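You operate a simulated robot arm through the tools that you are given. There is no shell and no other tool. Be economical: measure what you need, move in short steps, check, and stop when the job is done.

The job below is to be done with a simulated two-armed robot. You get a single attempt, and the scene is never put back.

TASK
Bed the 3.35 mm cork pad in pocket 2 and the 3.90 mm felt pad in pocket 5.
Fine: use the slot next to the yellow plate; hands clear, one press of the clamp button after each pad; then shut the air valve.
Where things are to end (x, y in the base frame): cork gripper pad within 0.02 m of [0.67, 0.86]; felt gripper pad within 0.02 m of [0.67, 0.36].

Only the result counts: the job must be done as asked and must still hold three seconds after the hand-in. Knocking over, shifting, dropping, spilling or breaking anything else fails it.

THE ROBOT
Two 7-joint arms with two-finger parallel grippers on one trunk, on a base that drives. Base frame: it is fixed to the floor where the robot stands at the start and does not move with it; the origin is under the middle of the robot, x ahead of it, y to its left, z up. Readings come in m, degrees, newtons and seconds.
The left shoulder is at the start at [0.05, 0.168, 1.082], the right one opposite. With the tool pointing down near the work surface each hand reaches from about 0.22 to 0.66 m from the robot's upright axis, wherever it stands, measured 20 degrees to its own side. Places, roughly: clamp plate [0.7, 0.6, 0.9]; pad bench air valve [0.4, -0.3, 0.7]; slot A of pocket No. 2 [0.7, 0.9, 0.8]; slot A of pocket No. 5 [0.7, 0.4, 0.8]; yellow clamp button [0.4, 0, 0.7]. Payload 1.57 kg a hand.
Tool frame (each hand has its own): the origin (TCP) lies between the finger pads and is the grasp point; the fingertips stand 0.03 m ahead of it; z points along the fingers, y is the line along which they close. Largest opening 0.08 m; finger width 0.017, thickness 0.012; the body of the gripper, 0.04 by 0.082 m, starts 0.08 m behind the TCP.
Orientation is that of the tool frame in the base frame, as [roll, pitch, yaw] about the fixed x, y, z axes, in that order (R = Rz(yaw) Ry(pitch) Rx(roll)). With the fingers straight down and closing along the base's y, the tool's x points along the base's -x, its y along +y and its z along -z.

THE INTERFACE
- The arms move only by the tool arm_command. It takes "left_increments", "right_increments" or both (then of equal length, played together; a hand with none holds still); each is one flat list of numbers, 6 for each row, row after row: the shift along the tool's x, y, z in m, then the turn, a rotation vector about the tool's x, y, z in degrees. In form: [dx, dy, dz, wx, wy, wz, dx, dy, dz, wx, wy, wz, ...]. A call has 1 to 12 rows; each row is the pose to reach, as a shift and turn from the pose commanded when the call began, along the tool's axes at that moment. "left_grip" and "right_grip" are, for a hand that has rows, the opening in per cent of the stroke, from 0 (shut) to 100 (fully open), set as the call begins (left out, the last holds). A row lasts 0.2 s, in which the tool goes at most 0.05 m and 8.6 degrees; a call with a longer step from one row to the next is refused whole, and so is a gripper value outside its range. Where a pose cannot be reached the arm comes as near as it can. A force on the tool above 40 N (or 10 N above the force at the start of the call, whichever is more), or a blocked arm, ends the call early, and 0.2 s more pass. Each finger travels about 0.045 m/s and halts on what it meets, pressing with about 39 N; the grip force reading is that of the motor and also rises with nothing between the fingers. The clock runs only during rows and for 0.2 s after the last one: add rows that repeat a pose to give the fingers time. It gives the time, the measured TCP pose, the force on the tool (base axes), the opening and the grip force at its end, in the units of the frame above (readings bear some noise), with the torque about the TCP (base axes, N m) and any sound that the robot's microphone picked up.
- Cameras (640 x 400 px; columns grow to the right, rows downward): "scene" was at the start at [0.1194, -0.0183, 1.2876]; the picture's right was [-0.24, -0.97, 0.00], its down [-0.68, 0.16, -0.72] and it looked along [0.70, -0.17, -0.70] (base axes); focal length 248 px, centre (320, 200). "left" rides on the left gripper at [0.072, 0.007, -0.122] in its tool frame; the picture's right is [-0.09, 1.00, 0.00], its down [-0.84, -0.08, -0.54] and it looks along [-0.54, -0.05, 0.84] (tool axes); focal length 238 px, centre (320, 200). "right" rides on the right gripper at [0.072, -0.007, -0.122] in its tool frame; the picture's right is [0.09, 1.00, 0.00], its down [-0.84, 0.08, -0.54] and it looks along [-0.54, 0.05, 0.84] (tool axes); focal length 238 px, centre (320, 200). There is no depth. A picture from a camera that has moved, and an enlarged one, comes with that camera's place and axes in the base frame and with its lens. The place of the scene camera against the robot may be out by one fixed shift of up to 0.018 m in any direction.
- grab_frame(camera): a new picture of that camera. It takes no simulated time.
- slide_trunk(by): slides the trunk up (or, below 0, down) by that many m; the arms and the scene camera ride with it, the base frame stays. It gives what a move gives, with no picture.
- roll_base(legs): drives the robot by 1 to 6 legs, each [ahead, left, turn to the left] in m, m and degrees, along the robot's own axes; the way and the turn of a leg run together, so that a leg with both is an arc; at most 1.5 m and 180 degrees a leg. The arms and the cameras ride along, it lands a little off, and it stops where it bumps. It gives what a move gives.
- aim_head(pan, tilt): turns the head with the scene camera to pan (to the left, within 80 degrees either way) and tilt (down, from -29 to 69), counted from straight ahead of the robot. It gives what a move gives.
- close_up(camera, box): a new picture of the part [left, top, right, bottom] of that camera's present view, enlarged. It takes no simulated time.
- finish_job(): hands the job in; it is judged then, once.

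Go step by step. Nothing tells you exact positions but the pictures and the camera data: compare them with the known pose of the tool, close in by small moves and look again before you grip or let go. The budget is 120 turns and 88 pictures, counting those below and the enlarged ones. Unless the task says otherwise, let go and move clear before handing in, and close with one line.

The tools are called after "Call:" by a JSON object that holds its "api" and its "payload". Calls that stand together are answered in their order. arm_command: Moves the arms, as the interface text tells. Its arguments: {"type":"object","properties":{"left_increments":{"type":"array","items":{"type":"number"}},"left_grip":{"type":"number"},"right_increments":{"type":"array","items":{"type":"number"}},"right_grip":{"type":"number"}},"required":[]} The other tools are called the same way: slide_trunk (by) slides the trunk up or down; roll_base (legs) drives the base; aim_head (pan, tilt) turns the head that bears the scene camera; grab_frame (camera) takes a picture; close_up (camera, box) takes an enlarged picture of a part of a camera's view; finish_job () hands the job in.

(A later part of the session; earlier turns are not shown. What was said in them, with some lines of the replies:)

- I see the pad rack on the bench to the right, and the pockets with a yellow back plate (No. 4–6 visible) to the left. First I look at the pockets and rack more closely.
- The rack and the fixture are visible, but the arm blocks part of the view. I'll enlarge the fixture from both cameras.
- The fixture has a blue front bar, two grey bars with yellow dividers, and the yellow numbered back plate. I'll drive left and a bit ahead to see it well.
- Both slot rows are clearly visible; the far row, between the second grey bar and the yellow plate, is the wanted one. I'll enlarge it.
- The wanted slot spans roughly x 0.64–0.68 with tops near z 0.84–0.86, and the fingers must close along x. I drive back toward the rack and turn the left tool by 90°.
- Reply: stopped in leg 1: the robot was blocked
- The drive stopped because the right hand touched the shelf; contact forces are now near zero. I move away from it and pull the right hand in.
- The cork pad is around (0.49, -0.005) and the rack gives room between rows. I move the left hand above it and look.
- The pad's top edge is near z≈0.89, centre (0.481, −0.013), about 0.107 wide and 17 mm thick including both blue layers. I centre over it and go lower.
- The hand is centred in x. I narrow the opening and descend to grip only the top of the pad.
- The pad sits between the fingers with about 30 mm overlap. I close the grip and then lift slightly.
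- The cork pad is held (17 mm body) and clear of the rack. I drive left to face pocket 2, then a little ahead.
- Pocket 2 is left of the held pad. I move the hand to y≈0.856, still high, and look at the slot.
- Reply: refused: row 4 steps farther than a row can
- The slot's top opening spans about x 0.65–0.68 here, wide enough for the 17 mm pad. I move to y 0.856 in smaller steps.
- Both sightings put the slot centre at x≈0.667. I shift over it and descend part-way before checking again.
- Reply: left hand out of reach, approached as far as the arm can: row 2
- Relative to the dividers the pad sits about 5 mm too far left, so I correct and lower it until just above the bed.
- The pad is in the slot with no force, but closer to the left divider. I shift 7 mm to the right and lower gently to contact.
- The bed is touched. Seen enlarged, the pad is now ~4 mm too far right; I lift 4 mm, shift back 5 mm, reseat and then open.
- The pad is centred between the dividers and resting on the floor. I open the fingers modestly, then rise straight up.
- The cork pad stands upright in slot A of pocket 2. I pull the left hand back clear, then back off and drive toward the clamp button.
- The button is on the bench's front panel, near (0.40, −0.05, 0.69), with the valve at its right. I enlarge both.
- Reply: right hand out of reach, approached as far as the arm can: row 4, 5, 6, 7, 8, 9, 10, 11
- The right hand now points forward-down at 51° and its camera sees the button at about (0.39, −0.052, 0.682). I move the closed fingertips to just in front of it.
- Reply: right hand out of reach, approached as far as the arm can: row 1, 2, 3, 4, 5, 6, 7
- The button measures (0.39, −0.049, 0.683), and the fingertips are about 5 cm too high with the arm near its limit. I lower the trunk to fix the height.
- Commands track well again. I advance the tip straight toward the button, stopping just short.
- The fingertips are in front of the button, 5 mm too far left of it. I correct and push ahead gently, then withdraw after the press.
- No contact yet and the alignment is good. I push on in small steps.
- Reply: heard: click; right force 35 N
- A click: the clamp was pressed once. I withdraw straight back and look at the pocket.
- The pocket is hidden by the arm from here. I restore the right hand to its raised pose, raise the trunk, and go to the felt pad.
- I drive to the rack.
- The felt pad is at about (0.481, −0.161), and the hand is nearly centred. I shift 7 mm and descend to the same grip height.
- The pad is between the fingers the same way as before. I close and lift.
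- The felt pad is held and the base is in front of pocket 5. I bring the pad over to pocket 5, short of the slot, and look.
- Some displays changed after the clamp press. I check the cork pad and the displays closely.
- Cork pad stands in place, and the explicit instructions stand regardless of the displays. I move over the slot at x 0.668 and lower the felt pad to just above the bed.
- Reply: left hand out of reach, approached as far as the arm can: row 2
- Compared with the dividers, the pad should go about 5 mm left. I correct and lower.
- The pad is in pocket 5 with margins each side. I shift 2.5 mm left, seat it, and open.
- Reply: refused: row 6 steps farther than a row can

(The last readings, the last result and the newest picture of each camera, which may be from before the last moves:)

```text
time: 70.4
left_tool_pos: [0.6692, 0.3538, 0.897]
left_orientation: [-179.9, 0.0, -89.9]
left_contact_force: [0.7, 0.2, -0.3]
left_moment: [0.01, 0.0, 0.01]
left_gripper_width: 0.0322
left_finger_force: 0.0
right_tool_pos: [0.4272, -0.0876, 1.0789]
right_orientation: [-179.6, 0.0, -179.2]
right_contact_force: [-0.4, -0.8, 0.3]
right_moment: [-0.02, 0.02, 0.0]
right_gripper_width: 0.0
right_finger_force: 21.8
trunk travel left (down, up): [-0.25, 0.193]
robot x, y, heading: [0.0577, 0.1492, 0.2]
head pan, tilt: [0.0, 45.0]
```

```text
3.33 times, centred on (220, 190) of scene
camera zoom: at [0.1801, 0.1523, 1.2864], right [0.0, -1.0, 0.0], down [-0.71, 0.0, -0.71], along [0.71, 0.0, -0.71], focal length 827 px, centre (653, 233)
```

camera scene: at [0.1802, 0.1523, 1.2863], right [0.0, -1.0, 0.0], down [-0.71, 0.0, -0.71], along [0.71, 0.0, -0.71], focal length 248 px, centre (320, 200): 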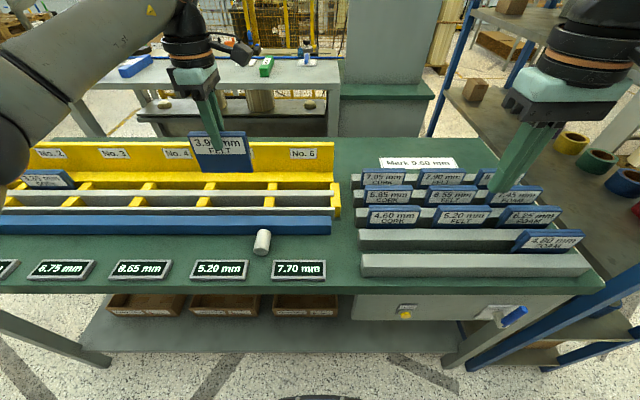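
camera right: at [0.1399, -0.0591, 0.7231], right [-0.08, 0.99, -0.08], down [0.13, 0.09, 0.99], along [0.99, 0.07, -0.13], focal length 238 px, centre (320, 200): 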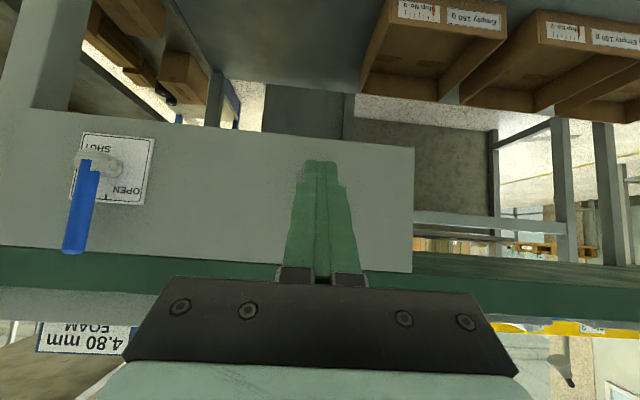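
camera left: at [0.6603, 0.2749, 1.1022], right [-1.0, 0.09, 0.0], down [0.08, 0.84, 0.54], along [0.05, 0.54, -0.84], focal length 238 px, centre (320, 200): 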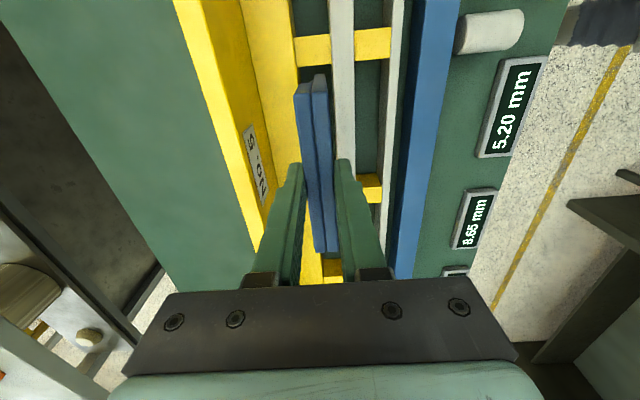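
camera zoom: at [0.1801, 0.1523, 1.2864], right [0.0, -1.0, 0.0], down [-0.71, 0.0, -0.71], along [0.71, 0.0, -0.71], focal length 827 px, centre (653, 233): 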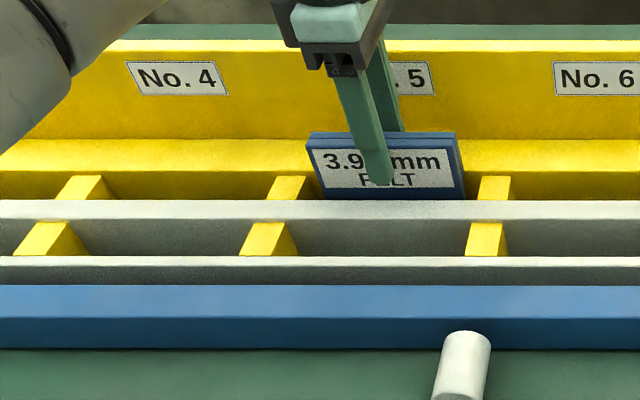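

The pad was released; the retreat was refused for a long step, so I repeat it in smaller steps.

Call:
{"api": "arm_command", "payload": {"left_increments": [0, 0, -0.01, 0, 0, 0, 0, 0, -0.03, 0, 0, 0, 0, 0, -0.06, 0, 0, 0, 0, 0, -0.1, 0, 0, 0, 0, 0.02, -0.13, 0, 0, 0, 0, 0.06, -0.15, 0, 0, 0, 0.015, 0.1, -0.15, 0, 0, 0, 0.05, 0.13, -0.15, 0, 0, 0, 0.09, 0.15, -0.15, 0, 0, 0, 0.13, 0.17, -0.15, 0, 0, 0]}}

Call:
{"api": "close_up", "payload": {"camera": "scene", "box": [0, 130, 340, 290]}}

Call:
{"api": "roll_base", "payload": {"legs": [[-0.3, 0, 0], [0, -0.05, 0]]}}

```text
time: 72.6
left_tool_pos: [0.4984, 0.2234, 1.0464]
left_orientation: [180.0, 0.1, -89.8]
left_contact_force: [-0.1, 0.0, -0.6]
left_moment: [-0.02, -0.02, 0.02]
left_gripper_width: 0.0321
left_finger_force: 0.1
right_tool_pos: [0.4265, -0.0872, 1.078]
right_orientation: [-179.7, 0.0, -179.1]
right_contact_force: [-0.2, 0.5, -0.4]
right_moment: [-0.01, -0.03, -0.03]
right_gripper_width: 0.0
right_finger_force: 21.9
trunk travel left (down, up): [-0.25, 0.193]
robot x, y, heading: [0.0608, 0.1483, 0.3]
head pan, tilt: [0.0, 45.0]
```

```text
1.88 times, centred on (170, 210) of scene
camera zoom: at [0.18, 0.1519, 1.2864], right [0.0, -1.0, 0.0], down [-0.71, 0.0, -0.71], along [0.71, 0.0, -0.71], focal length 467 px, centre (602, 181)
```

zoom: 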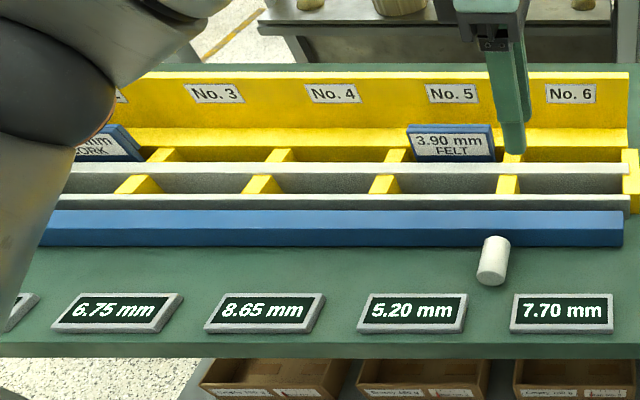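

```text
time: 75.2
left_tool_pos: [0.1983, 0.1725, 1.0461]
left_orientation: [-179.9, 0.0, -90.2]
left_contact_force: [-0.2, -0.5, -0.2]
left_moment: [0.0, -0.01, 0.0]
left_gripper_width: 0.0317
left_finger_force: 0.1
right_tool_pos: [0.1248, -0.1379, 1.0777]
right_orientation: [-179.8, 0.1, -179.4]
right_contact_force: [0.6, -0.2, 0.1]
right_moment: [0.03, 0.01, 0.0]
right_gripper_width: 0.0
right_finger_force: 21.0
trunk travel left (down, up): [-0.25, 0.193]
robot x, y, heading: [-0.2363, 0.1039, -0.2]
head pan, tilt: [0.0, 45.0]
```

Felt pad stands in pocket 5. I lower the trunk again and bring the closed right fingertips in front of the button as before.

Call:
{"api": "slide_trunk", "payload": {"by": -0.05}}

Call:
{"api": "arm_command", "payload": {"right_increments": [-0.0157, 0.0086, 0.0327, 0, -5, 0, -0.0314, 0.0172, 0.0654, 0, -10, 0, -0.0471, 0.0258, 0.0981, 0, -15, 0, -0.0628, 0.0344, 0.1308, 0, -20, 0, -0.0785, 0.043, 0.1635, 0, -25, 0, -0.0942, 0.0516, 0.1962, 0, -30, 0, -0.1099, 0.0602, 0.2289, 0, -35, 0, -0.1256, 0.0688, 0.2616, 0, -40, 0, -0.1413, 0.0774, 0.2943, 0, -45, 0, -0.157, 0.086, 0.327, 0, -49.6, 0, -0.157, 0.086, 0.327, 0, -49.6, 0]}}

Call:
{"api": "grab_frame", "payload": {"camera": "right"}}

```text
time: 76.1
left_tool_pos: [0.1984, 0.1722, 0.997]
left_orientation: [180.0, 0.0, -90.3]
left_contact_force: [-0.9, -0.2, -0.5]
left_moment: [0.03, 0.02, 0.02]
left_gripper_width: 0.0319
left_finger_force: 0.0
right_tool_pos: [0.1252, -0.1385, 1.029]
right_orientation: [-179.6, 0.0, -179.4]
right_contact_force: [0.8, -0.1, 0.0]
right_moment: [0.01, -0.02, -0.02]
right_gripper_width: 0.0001
right_finger_force: 21.1
trunk travel left (down, up): [-0.2, 0.243]
robot x, y, heading: [-0.2415, 0.1014, 0.1]
head pan, tilt: [0.0, 45.0]
```

```text
time: 78.5
left_tool_pos: [0.1989, 0.1719, 0.9967]
left_orientation: [-179.9, 0.0, -90.3]
left_contact_force: [-0.8, 0.3, -0.6]
left_moment: [-0.01, -0.02, 0.02]
left_gripper_width: 0.0319
left_finger_force: 0.1
right_tool_pos: [0.2826, -0.0526, 0.7031]
right_orientation: [-179.6, 49.8, -179.2]
right_contact_force: [-0.6, 0.6, -0.2]
right_moment: [0.01, -0.03, 0.04]
right_gripper_width: 0.0
right_finger_force: 21.5
right hand out of reach, approached as far as the arm can: row 10
trunk travel left (down, up): [-0.2, 0.243]
robot x, y, heading: [-0.2347, 0.1026, -0.2]
head pan, tilt: [0.0, 45.0]
```

```text
23 pictures are left
camera right: at [0.1423, -0.0607, 0.7283], right [-0.07, 0.99, -0.07], down [0.13, 0.08, 0.99], along [0.99, 0.06, -0.13], focal length 238 px, centre (320, 200)
```

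right: 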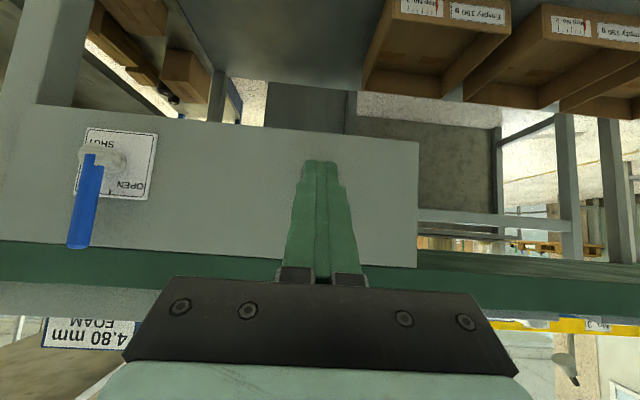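

The pose matches the earlier one. I push the button once with the same final depth, slowing at the end.

Call:
{"api": "arm_command", "payload": {"right_increments": [-0.013, 0, 0.018, 0, 0, 0, -0.027, 0.001, 0.036, 0, 0, 0, -0.041, 0.001, 0.053, 0, 0, 0, -0.0519, 0.001, 0.0661, 0, 0, 0, -0.0545, 0.001, 0.0692, 0, 0, 0, -0.057, 0.001, 0.0722, 0, 0, 0, -0.0596, 0.001, 0.0753, 0, 0, 0, -0.0622, 0.001, 0.0783, 0, 0, 0]}}

Call:
{"api": "close_up", "payload": {"camera": "right", "box": [200, 80, 440, 240]}}

```text
time: 80.3
left_tool_pos: [0.1966, 0.173, 0.9986]
left_orientation: [-179.7, 0.0, -90.2]
left_contact_force: [0.1, -0.8, -0.6]
left_moment: [-0.03, 0.0, 0.01]
left_gripper_width: 0.032
left_finger_force: 0.0
right_tool_pos: [0.3782, -0.0508, 0.6995]
right_orientation: [-179.6, 49.4, -179.1]
right_contact_force: [-31.3, -6.2, 10.4]
right_moment: [-0.21, 0.1, -0.18]
right_gripper_width: 0.0002
right_finger_force: 21.5
trunk travel left (down, up): [-0.2, 0.243]
robot x, y, heading: [-0.242, 0.1015, -0.2]
head pan, tilt: [0.0, 45.0]
heard: click
```

```text
2.50 times, centred on (320, 160) of right
camera zoom: at [0.2373, -0.0584, 0.7239], right [-0.07, 0.99, -0.08], down [0.13, 0.08, 0.99], along [0.99, 0.06, -0.14], focal length 596 px, centre (320, 300)
```

zoom: 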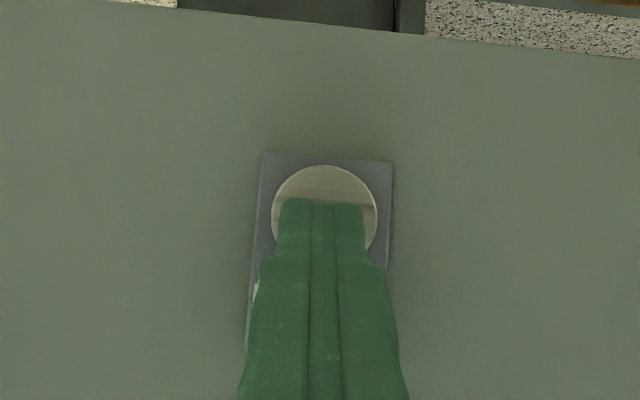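

Second click heard. I withdraw the hand, then look closely at the valve.

Call:
{"api": "arm_command", "payload": {"right_increments": [0.0162, 0, -0.019, 0, 0, 0, 0.039, 0, -0.0457, 0, 0, 0, 0.065, 0, -0.0761, 0, 0, 0, 0.065, 0, -0.0761, 0, 0, 0]}}

Call:
{"api": "close_up", "payload": {"camera": "right", "box": [40, 100, 200, 260]}}

Call:
{"api": "aim_head", "payload": {"pan": -20, "tilt": 40}}

Call:
{"api": "grab_frame", "payload": {"camera": "scene"}}

```text
time: 81.3
left_tool_pos: [0.1992, 0.1735, 0.9959]
left_orientation: [180.0, 0.0, -90.2]
left_contact_force: [-0.2, 0.5, -0.1]
left_moment: [-0.01, 0.01, 0.04]
left_gripper_width: 0.0319
left_finger_force: 0.1
right_tool_pos: [0.2817, -0.0514, 0.6972]
right_orientation: [-179.4, 49.6, -179.0]
right_contact_force: [-0.2, -1.4, 0.8]
right_moment: [0.0, -0.03, -0.01]
right_gripper_width: 0.0001
right_finger_force: 21.5
trunk travel left (down, up): [-0.2, 0.243]
robot x, y, heading: [-0.2423, 0.0957, -0.2]
head pan, tilt: [0.0, 45.0]
```

```text
2.50 times, centred on (120, 180) of right
camera zoom: at [0.1418, -0.058, 0.7227], right [-0.07, 0.99, -0.08], down [0.13, 0.09, 0.99], along [0.99, 0.06, -0.13], focal length 596 px, centre (820, 250)
```

zoom: 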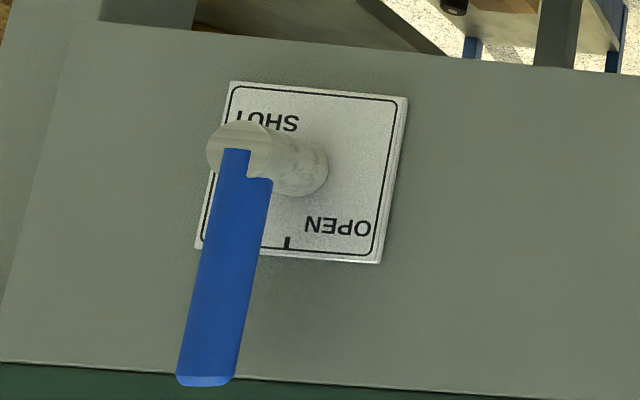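

```text
time: 82.2
left_tool_pos: [0.1983, 0.1737, 0.9956]
left_orientation: [-180.0, 0.0, -90.2]
left_contact_force: [0.7, -0.6, 0.6]
left_moment: [0.02, -0.01, 0.0]
left_gripper_width: 0.0318
left_finger_force: 0.1
right_tool_pos: [0.2823, -0.0494, 0.6965]
right_orientation: [-179.4, 49.6, -179.0]
right_contact_force: [-0.1, 0.1, -0.1]
right_moment: [-0.02, 0.01, -0.02]
right_gripper_width: 0.0
right_finger_force: 21.8
trunk travel left (down, up): [-0.2, 0.243]
robot x, y, heading: [-0.2433, 0.1013, 0.0]
head pan, tilt: [-20.0, 40.0]
```

```text
20 pictures are left
camera scene: at [-0.1227, 0.0737, 1.2436], right [-0.34, -0.94, 0.0], down [-0.6, 0.22, -0.77], along [0.72, -0.26, -0.64], focal length 248 px, centre (320, 200)
```

scene: 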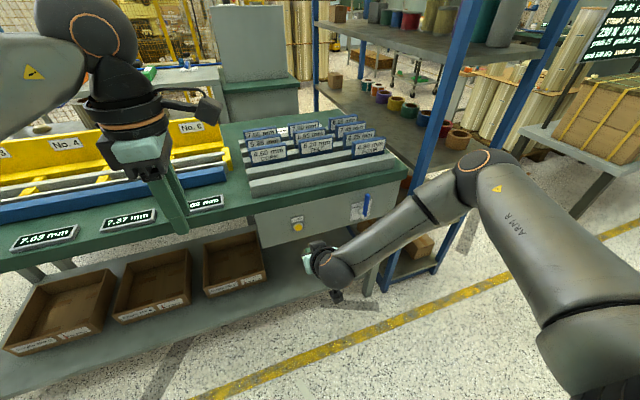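

Valve: the lever points up at OPEN; SHUT lies at its right (−y), so it must be swung a quarter turn toward −y about a hub near (0.37, −0.262, 0.674). I shift the base right so the right hand is by the lever.

Call:
{"api": "roll_base", "payload": {"legs": [[0, -0.17, 0]]}}

Call:
{"api": "close_up", "payload": {"camera": "right", "box": [200, 60, 440, 260]}}

```text
time: 83.6
left_tool_pos: [0.1981, 0.0002, 0.9971]
left_orientation: [-179.9, -0.1, -90.2]
left_contact_force: [-0.4, 0.5, 0.3]
left_moment: [-0.01, -0.02, -0.01]
left_gripper_width: 0.032
left_finger_force: 0.1
right_tool_pos: [0.2806, -0.2219, 0.6962]
right_orientation: [-179.6, 49.6, -179.1]
right_contact_force: [-0.7, -0.3, -0.3]
right_moment: [-0.03, 0.01, 0.01]
right_gripper_width: 0.0
right_finger_force: 21.8
trunk travel left (down, up): [-0.2, 0.243]
robot x, y, heading: [-0.2404, -0.0718, -0.1]
head pan, tilt: [-20.0, 40.0]
```

```text
2.00 times, centred on (320, 160) of right
camera zoom: at [0.1417, -0.2298, 0.7226], right [-0.07, 0.99, -0.08], down [0.13, 0.08, 0.99], along [0.99, 0.06, -0.13], focal length 477 px, centre (320, 280)
```

zoom: 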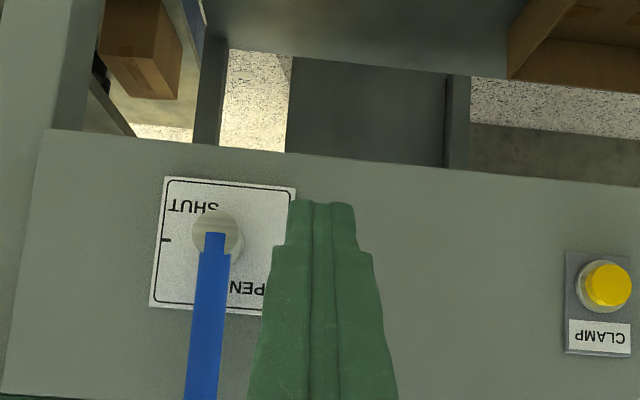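

The SHUT tick is on the lever's −y side. I bring the closed fingers beside the lever, on its +y side.

Call:
{"api": "arm_command", "payload": {"right_increments": [-0.027, 0, 0.0117, 0, 0, 0, -0.054, 0, 0.0235, 0, 0, 0, -0.0812, -0.001, 0.0352, 0, 0, 0, -0.0812, -0.001, 0.0352, 0, 0, 0]}}

Call:
{"api": "grab_frame", "payload": {"camera": "right"}}

Call:
{"api": "close_up", "payload": {"camera": "scene", "box": [240, 160, 400, 290]}}

```text
time: 84.6
left_tool_pos: [0.1984, 0.0018, 0.9969]
left_orientation: [-180.0, 0.0, -90.2]
left_contact_force: [0.1, -0.2, 0.6]
left_moment: [-0.01, -0.01, 0.02]
left_gripper_width: 0.0322
left_finger_force: 0.1
right_tool_pos: [0.3609, -0.2214, 0.7342]
right_orientation: [-179.5, 49.6, -178.9]
right_contact_force: [-0.2, -0.2, 0.3]
right_moment: [-0.01, -0.01, -0.01]
right_gripper_width: 0.0
right_finger_force: 21.4
trunk travel left (down, up): [-0.2, 0.243]
robot x, y, heading: [-0.2429, -0.07, -0.2]
head pan, tilt: [-20.0, 40.0]
```

```text
18 pictures are left
camera right: at [0.2214, -0.2292, 0.7603], right [-0.07, 0.99, -0.08], down [0.13, 0.08, 0.99], along [0.99, 0.06, -0.13], focal length 238 px, centre (320, 200)
```

right: 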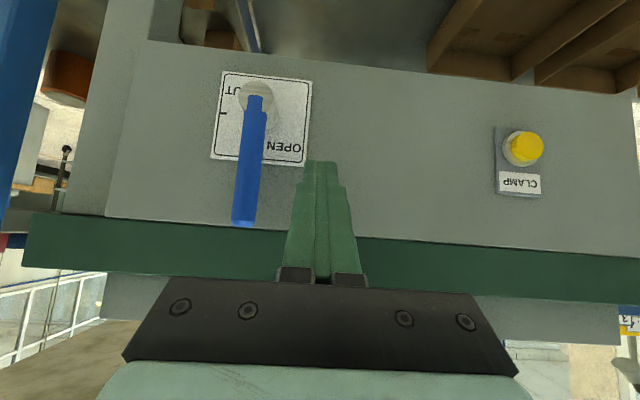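

```text
3.08 times, centred on (320, 225) of scene
camera zoom: at [-0.1232, -0.0987, 1.2436], right [-0.34, -0.94, 0.0], down [-0.6, 0.22, -0.77], along [0.72, -0.26, -0.64], focal length 764 px, centre (320, 123)
```

zoom: 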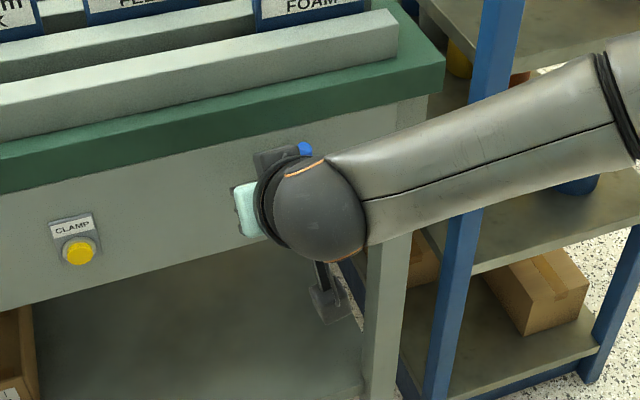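

Hub and lever positions are confirmed. I sweep the fingers along the arc to swing the lever over to SHUT.

Call:
{"api": "arm_command", "payload": {"right_increments": [-0.0008, -0.0236, -0.0006, 0, 0, 0, -0.0035, -0.0386, -0.003, 0, 0, 0, -0.0034, -0.0541, -0.0029, 0, 0, 0, -0.0002, -0.0689, -0.0001, 0, 0, 0, 0.0059, -0.0822, 0.005, 0, 0, 0, 0.0142, -0.093, 0.0121, 0, 0, 0, 0.0245, -0.1006, 0.0209, 0, 0, 0]}}

Call:
{"api": "grab_frame", "payload": {"camera": "right"}}

```text
time: 86.2
left_tool_pos: [0.1985, 0.0017, 0.9969]
left_orientation: [180.0, -0.1, -90.2]
left_contact_force: [-0.5, -0.1, -1.0]
left_moment: [0.02, -0.01, -0.01]
left_gripper_width: 0.032
left_finger_force: 0.0
right_tool_pos: [0.3631, -0.3221, 0.7037]
right_orientation: [-179.4, 49.7, -178.9]
right_contact_force: [-0.6, -0.2, 0.4]
right_moment: [-0.02, -0.02, -0.02]
right_gripper_width: 0.0
right_finger_force: 21.5
trunk travel left (down, up): [-0.2, 0.243]
robot x, y, heading: [-0.2445, -0.0701, -0.3]
head pan, tilt: [-20.0, 40.0]
```

```text
16 pictures are left
camera right: at [0.2223, -0.3306, 0.7297], right [-0.07, 0.99, -0.08], down [0.13, 0.09, 0.99], along [0.99, 0.06, -0.13], focal length 238 px, centre (320, 200)
```

right: 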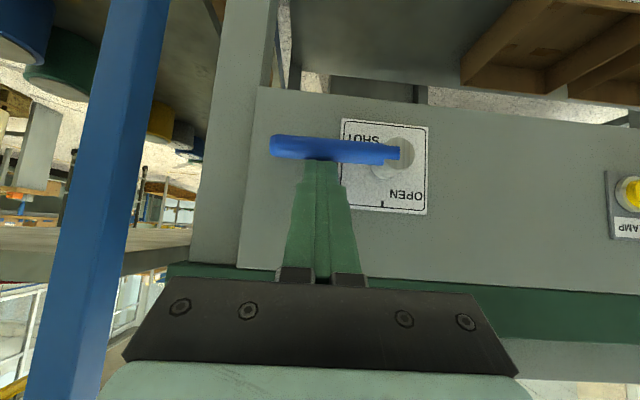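

The lever lies horizontal toward SHUT. I press down a few millimetres more to make sure it is at its stop.

Call:
{"api": "arm_command", "payload": {"right_increments": [0.0023, -0.001, 0.0019, 0, 0, 0, 0.0046, -0.002, 0.0039, 0, 0, 0, 0.0061, -0.002, 0.0052, 0, 0, 0]}}

Call:
{"api": "close_up", "payload": {"camera": "right", "box": [240, 90, 460, 250]}}

```text
time: 87.0
left_tool_pos: [0.1955, 0.002, 0.9987]
left_orientation: [-179.7, -0.1, -90.0]
left_contact_force: [0.0, 0.0, -0.6]
left_moment: [0.0, 0.0, -0.01]
left_gripper_width: 0.032
left_finger_force: 0.1
right_tool_pos: [0.3624, -0.3222, 0.7017]
right_orientation: [-179.5, 50.1, -178.8]
right_contact_force: [-16.7, 2.2, 25.2]
right_moment: [0.28, -0.01, -0.36]
right_gripper_width: 0.0
right_finger_force: 21.1
trunk travel left (down, up): [-0.2, 0.243]
robot x, y, heading: [-0.2425, -0.0711, 0.0]
head pan, tilt: [-20.0, 40.0]
```

```text
2.50 times, centred on (350, 170) of right
camera zoom: at [0.222, -0.3311, 0.7265], right [-0.07, 0.99, -0.08], down [0.12, 0.08, 0.99], along [0.99, 0.06, -0.12], focal length 596 px, centre (245, 275)
```

zoom: 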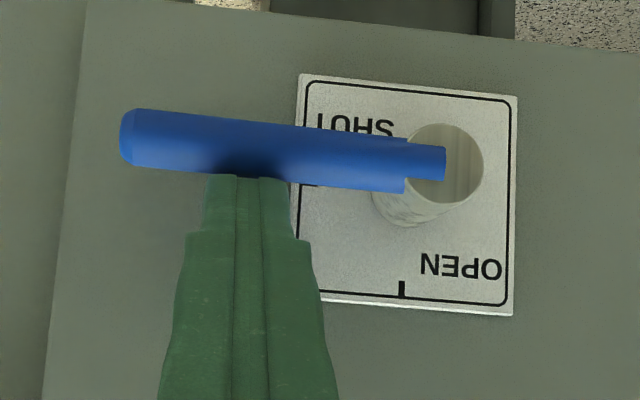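

The lever is at its stop at SHUT. I lift off, withdraw, then restore the right arm and look at the pockets.

Call:
{"api": "arm_command", "payload": {"right_increments": [-0.0114, 0, -0.0097, 0, 0, 0, 0.008, 0, -0.033, 0, 0, 0, 0.0275, 0, -0.0555, 0, 0, 0, 0.0404, 0, -0.0706, 0, 0, 0, 0.0404, 0, -0.0706, 0, 0, 0]}}

Call:
{"api": "roll_base", "payload": {"legs": [[-0.05, 0, 0], [0, 0.75, 0]]}}

Call:
{"api": "aim_head", "payload": {"pan": 0, "tilt": 32}}

Call:
{"api": "grab_frame", "payload": {"camera": "scene"}}

```text
time: 88.2
left_tool_pos: [0.199, -0.0003, 0.9965]
left_orientation: [180.0, 0.0, -90.0]
left_contact_force: [0.5, -0.7, -0.2]
left_moment: [0.0, -0.04, -0.04]
left_gripper_width: 0.0321
left_finger_force: 0.0
right_tool_pos: [0.3032, -0.3251, 0.7109]
right_orientation: [-179.5, 49.2, -178.9]
right_contact_force: [-0.7, 0.4, 0.5]
right_moment: [0.02, 0.01, 0.0]
right_gripper_width: 0.0
right_finger_force: 21.1
right hand out of reach, approached as far as the arm can: row 4, 5
trunk travel left (down, up): [-0.2, 0.243]
robot x, y, heading: [-0.2452, -0.069, 0.0]
head pan, tilt: [-20.0, 40.0]
```

```text
time: 92.8
left_tool_pos: [0.1524, 0.7431, 0.9971]
left_orientation: [-180.0, 0.0, -90.5]
left_contact_force: [-0.1, -0.6, 0.4]
left_moment: [-0.02, -0.02, -0.01]
left_gripper_width: 0.0319
left_finger_force: 0.0
right_tool_pos: [0.2547, 0.4179, 0.7109]
right_orientation: [-179.6, 49.1, -179.4]
right_contact_force: [-0.8, -0.7, 0.3]
right_moment: [-0.02, 0.02, 0.01]
right_gripper_width: 0.0
right_finger_force: 21.2
trunk travel left (down, up): [-0.2, 0.243]
robot x, y, heading: [-0.2889, 0.6738, -0.7]
head pan, tilt: [-20.0, 40.0]
```

```text
time: 93.7
left_tool_pos: [0.1519, 0.7439, 0.9963]
left_orientation: [180.0, 0.0, -90.5]
left_contact_force: [0.5, 0.2, 0.7]
left_moment: [-0.01, 0.0, 0.0]
left_gripper_width: 0.0321
left_finger_force: 0.0
right_tool_pos: [0.254, 0.4174, 0.7119]
right_orientation: [-179.6, 49.2, -179.3]
right_contact_force: [-0.1, 0.1, -0.2]
right_moment: [-0.02, -0.01, -0.03]
right_gripper_width: 0.0
right_finger_force: 20.2
trunk travel left (down, up): [-0.2, 0.243]
robot x, y, heading: [-0.2905, 0.6747, -0.4]
head pan, tilt: [0.0, 32.0]
```

```text
14 pictures are left
camera scene: at [-0.1598, 0.6755, 1.2558], right [-0.01, -1.0, 0.0], down [-0.53, 0.01, -0.85], along [0.85, -0.01, -0.53], focal length 248 px, centre (320, 200)
```

scene: 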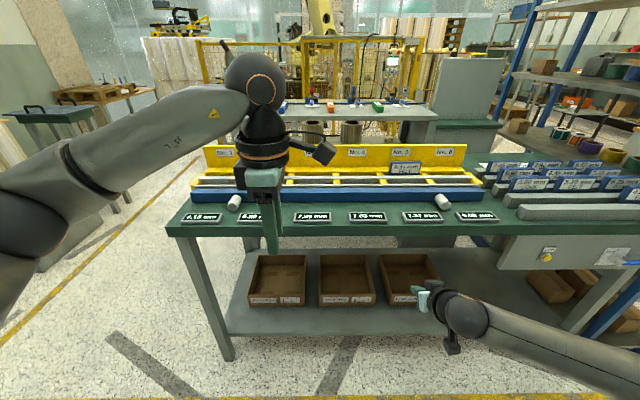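

Call:
{"api": "roll_base", "payload": {"legs": [[0, -0.25, 0]]}}

Call:
{"api": "close_up", "payload": {"camera": "scene", "box": [90, 120, 400, 240]}}

```text
time: 95.5
left_tool_pos: [0.1499, 0.4906, 0.9966]
left_orientation: [180.0, 0.0, -90.6]
left_contact_force: [0.2, 0.5, 0.6]
left_moment: [-0.01, 0.01, 0.0]
left_gripper_width: 0.032
left_finger_force: 0.0
right_tool_pos: [0.2505, 0.1643, 0.7123]
right_orientation: [-179.6, 49.3, -179.5]
right_contact_force: [0.4, -0.3, -0.2]
right_moment: [-0.02, 0.03, -0.01]
right_gripper_width: 0.0
right_finger_force: 21.6
trunk travel left (down, up): [-0.2, 0.243]
robot x, y, heading: [-0.2918, 0.4202, -0.7]
head pan, tilt: [0.0, 32.0]
```

```text
2.06 times, centred on (245, 180) of scene
camera zoom: at [-0.1625, 0.4219, 1.2558], right [-0.01, -1.0, 0.0], down [-0.53, 0.01, -0.85], along [0.85, -0.01, -0.53], focal length 512 px, centre (475, 241)
```

zoom: 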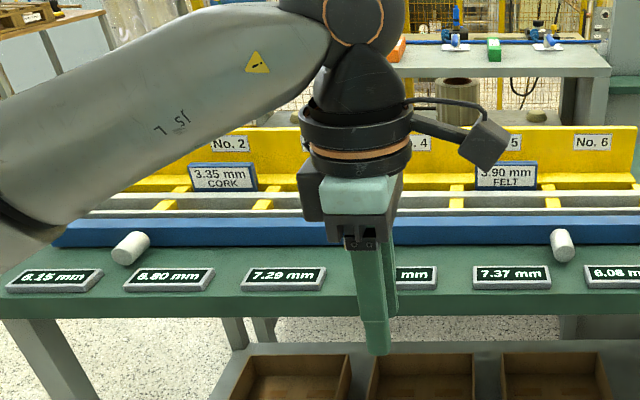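

Both pads stand upright in pockets 2 and 5, and the displays have evened out. I make one last check of the valve lever.

Call:
{"api": "aim_head", "payload": {"pan": -35, "tilt": 32}}

Call:
{"api": "grab_frame", "payload": {"camera": "scene"}}

Call:
{"api": "close_up", "payload": {"camera": "scene", "box": [270, 170, 470, 300]}}

```text
time: 96.5
left_tool_pos: [0.1495, 0.4902, 0.996]
left_orientation: [-180.0, 0.0, -90.7]
left_contact_force: [-0.9, -1.1, 0.0]
left_moment: [-0.01, 0.02, 0.03]
left_gripper_width: 0.0323
left_finger_force: 0.1
right_tool_pos: [0.2519, 0.1637, 0.7107]
right_orientation: [-179.6, 49.1, -179.4]
right_contact_force: [-0.3, 0.5, -0.4]
right_moment: [0.0, 0.01, -0.01]
right_gripper_width: 0.0
right_finger_force: 21.6
trunk travel left (down, up): [-0.2, 0.243]
robot x, y, heading: [-0.2924, 0.4199, -0.7]
head pan, tilt: [-35.0, 32.0]
```

```text
12 pictures are left
camera scene: at [-0.1792, 0.371, 1.2558], right [-0.58, -0.81, 0.0], down [-0.43, 0.31, -0.85], along [0.69, -0.49, -0.53], focal length 248 px, centre (320, 200)
```

scene: 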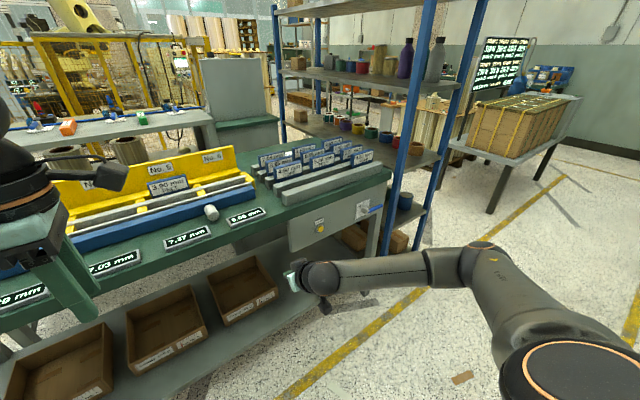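

```text
3.08 times, centred on (370, 235) of scene
camera zoom: at [-0.1792, 0.371, 1.2558], right [-0.58, -0.81, 0.0], down [-0.43, 0.31, -0.85], along [0.69, -0.49, -0.53], focal length 764 px, centre (166, 92)
```

zoom: 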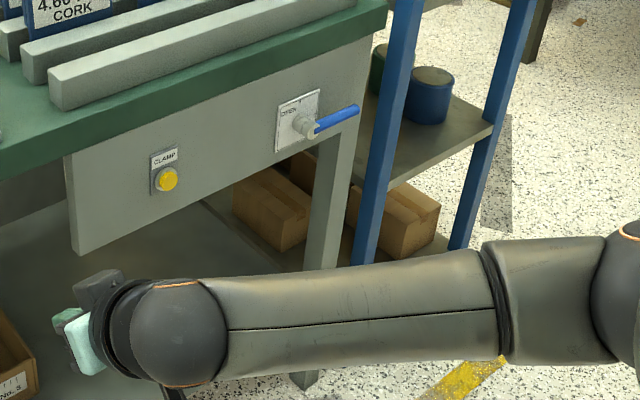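

The valve lever is at SHUT, both pads are seated, and both hands are clear. I hand in.

Call:
{"api": "finish_job", "payload": {}}

```text
The job is handed in.
```

The job is handed in, not yet confirmed by a result: the 3.35 mm cork pad stands in pocket 2 and the 3.90 mm felt pad in pocket 5, each in the slot next to the yellow plate. The clamp button was pressed once after each pad with hands clear, and the air valve is shut. My position estimates are about [0.67, 0.85] for the cork and [0.67, 0.36] for the felt. The right hand bumped the shelf early on; I saw no damage in the pictures.
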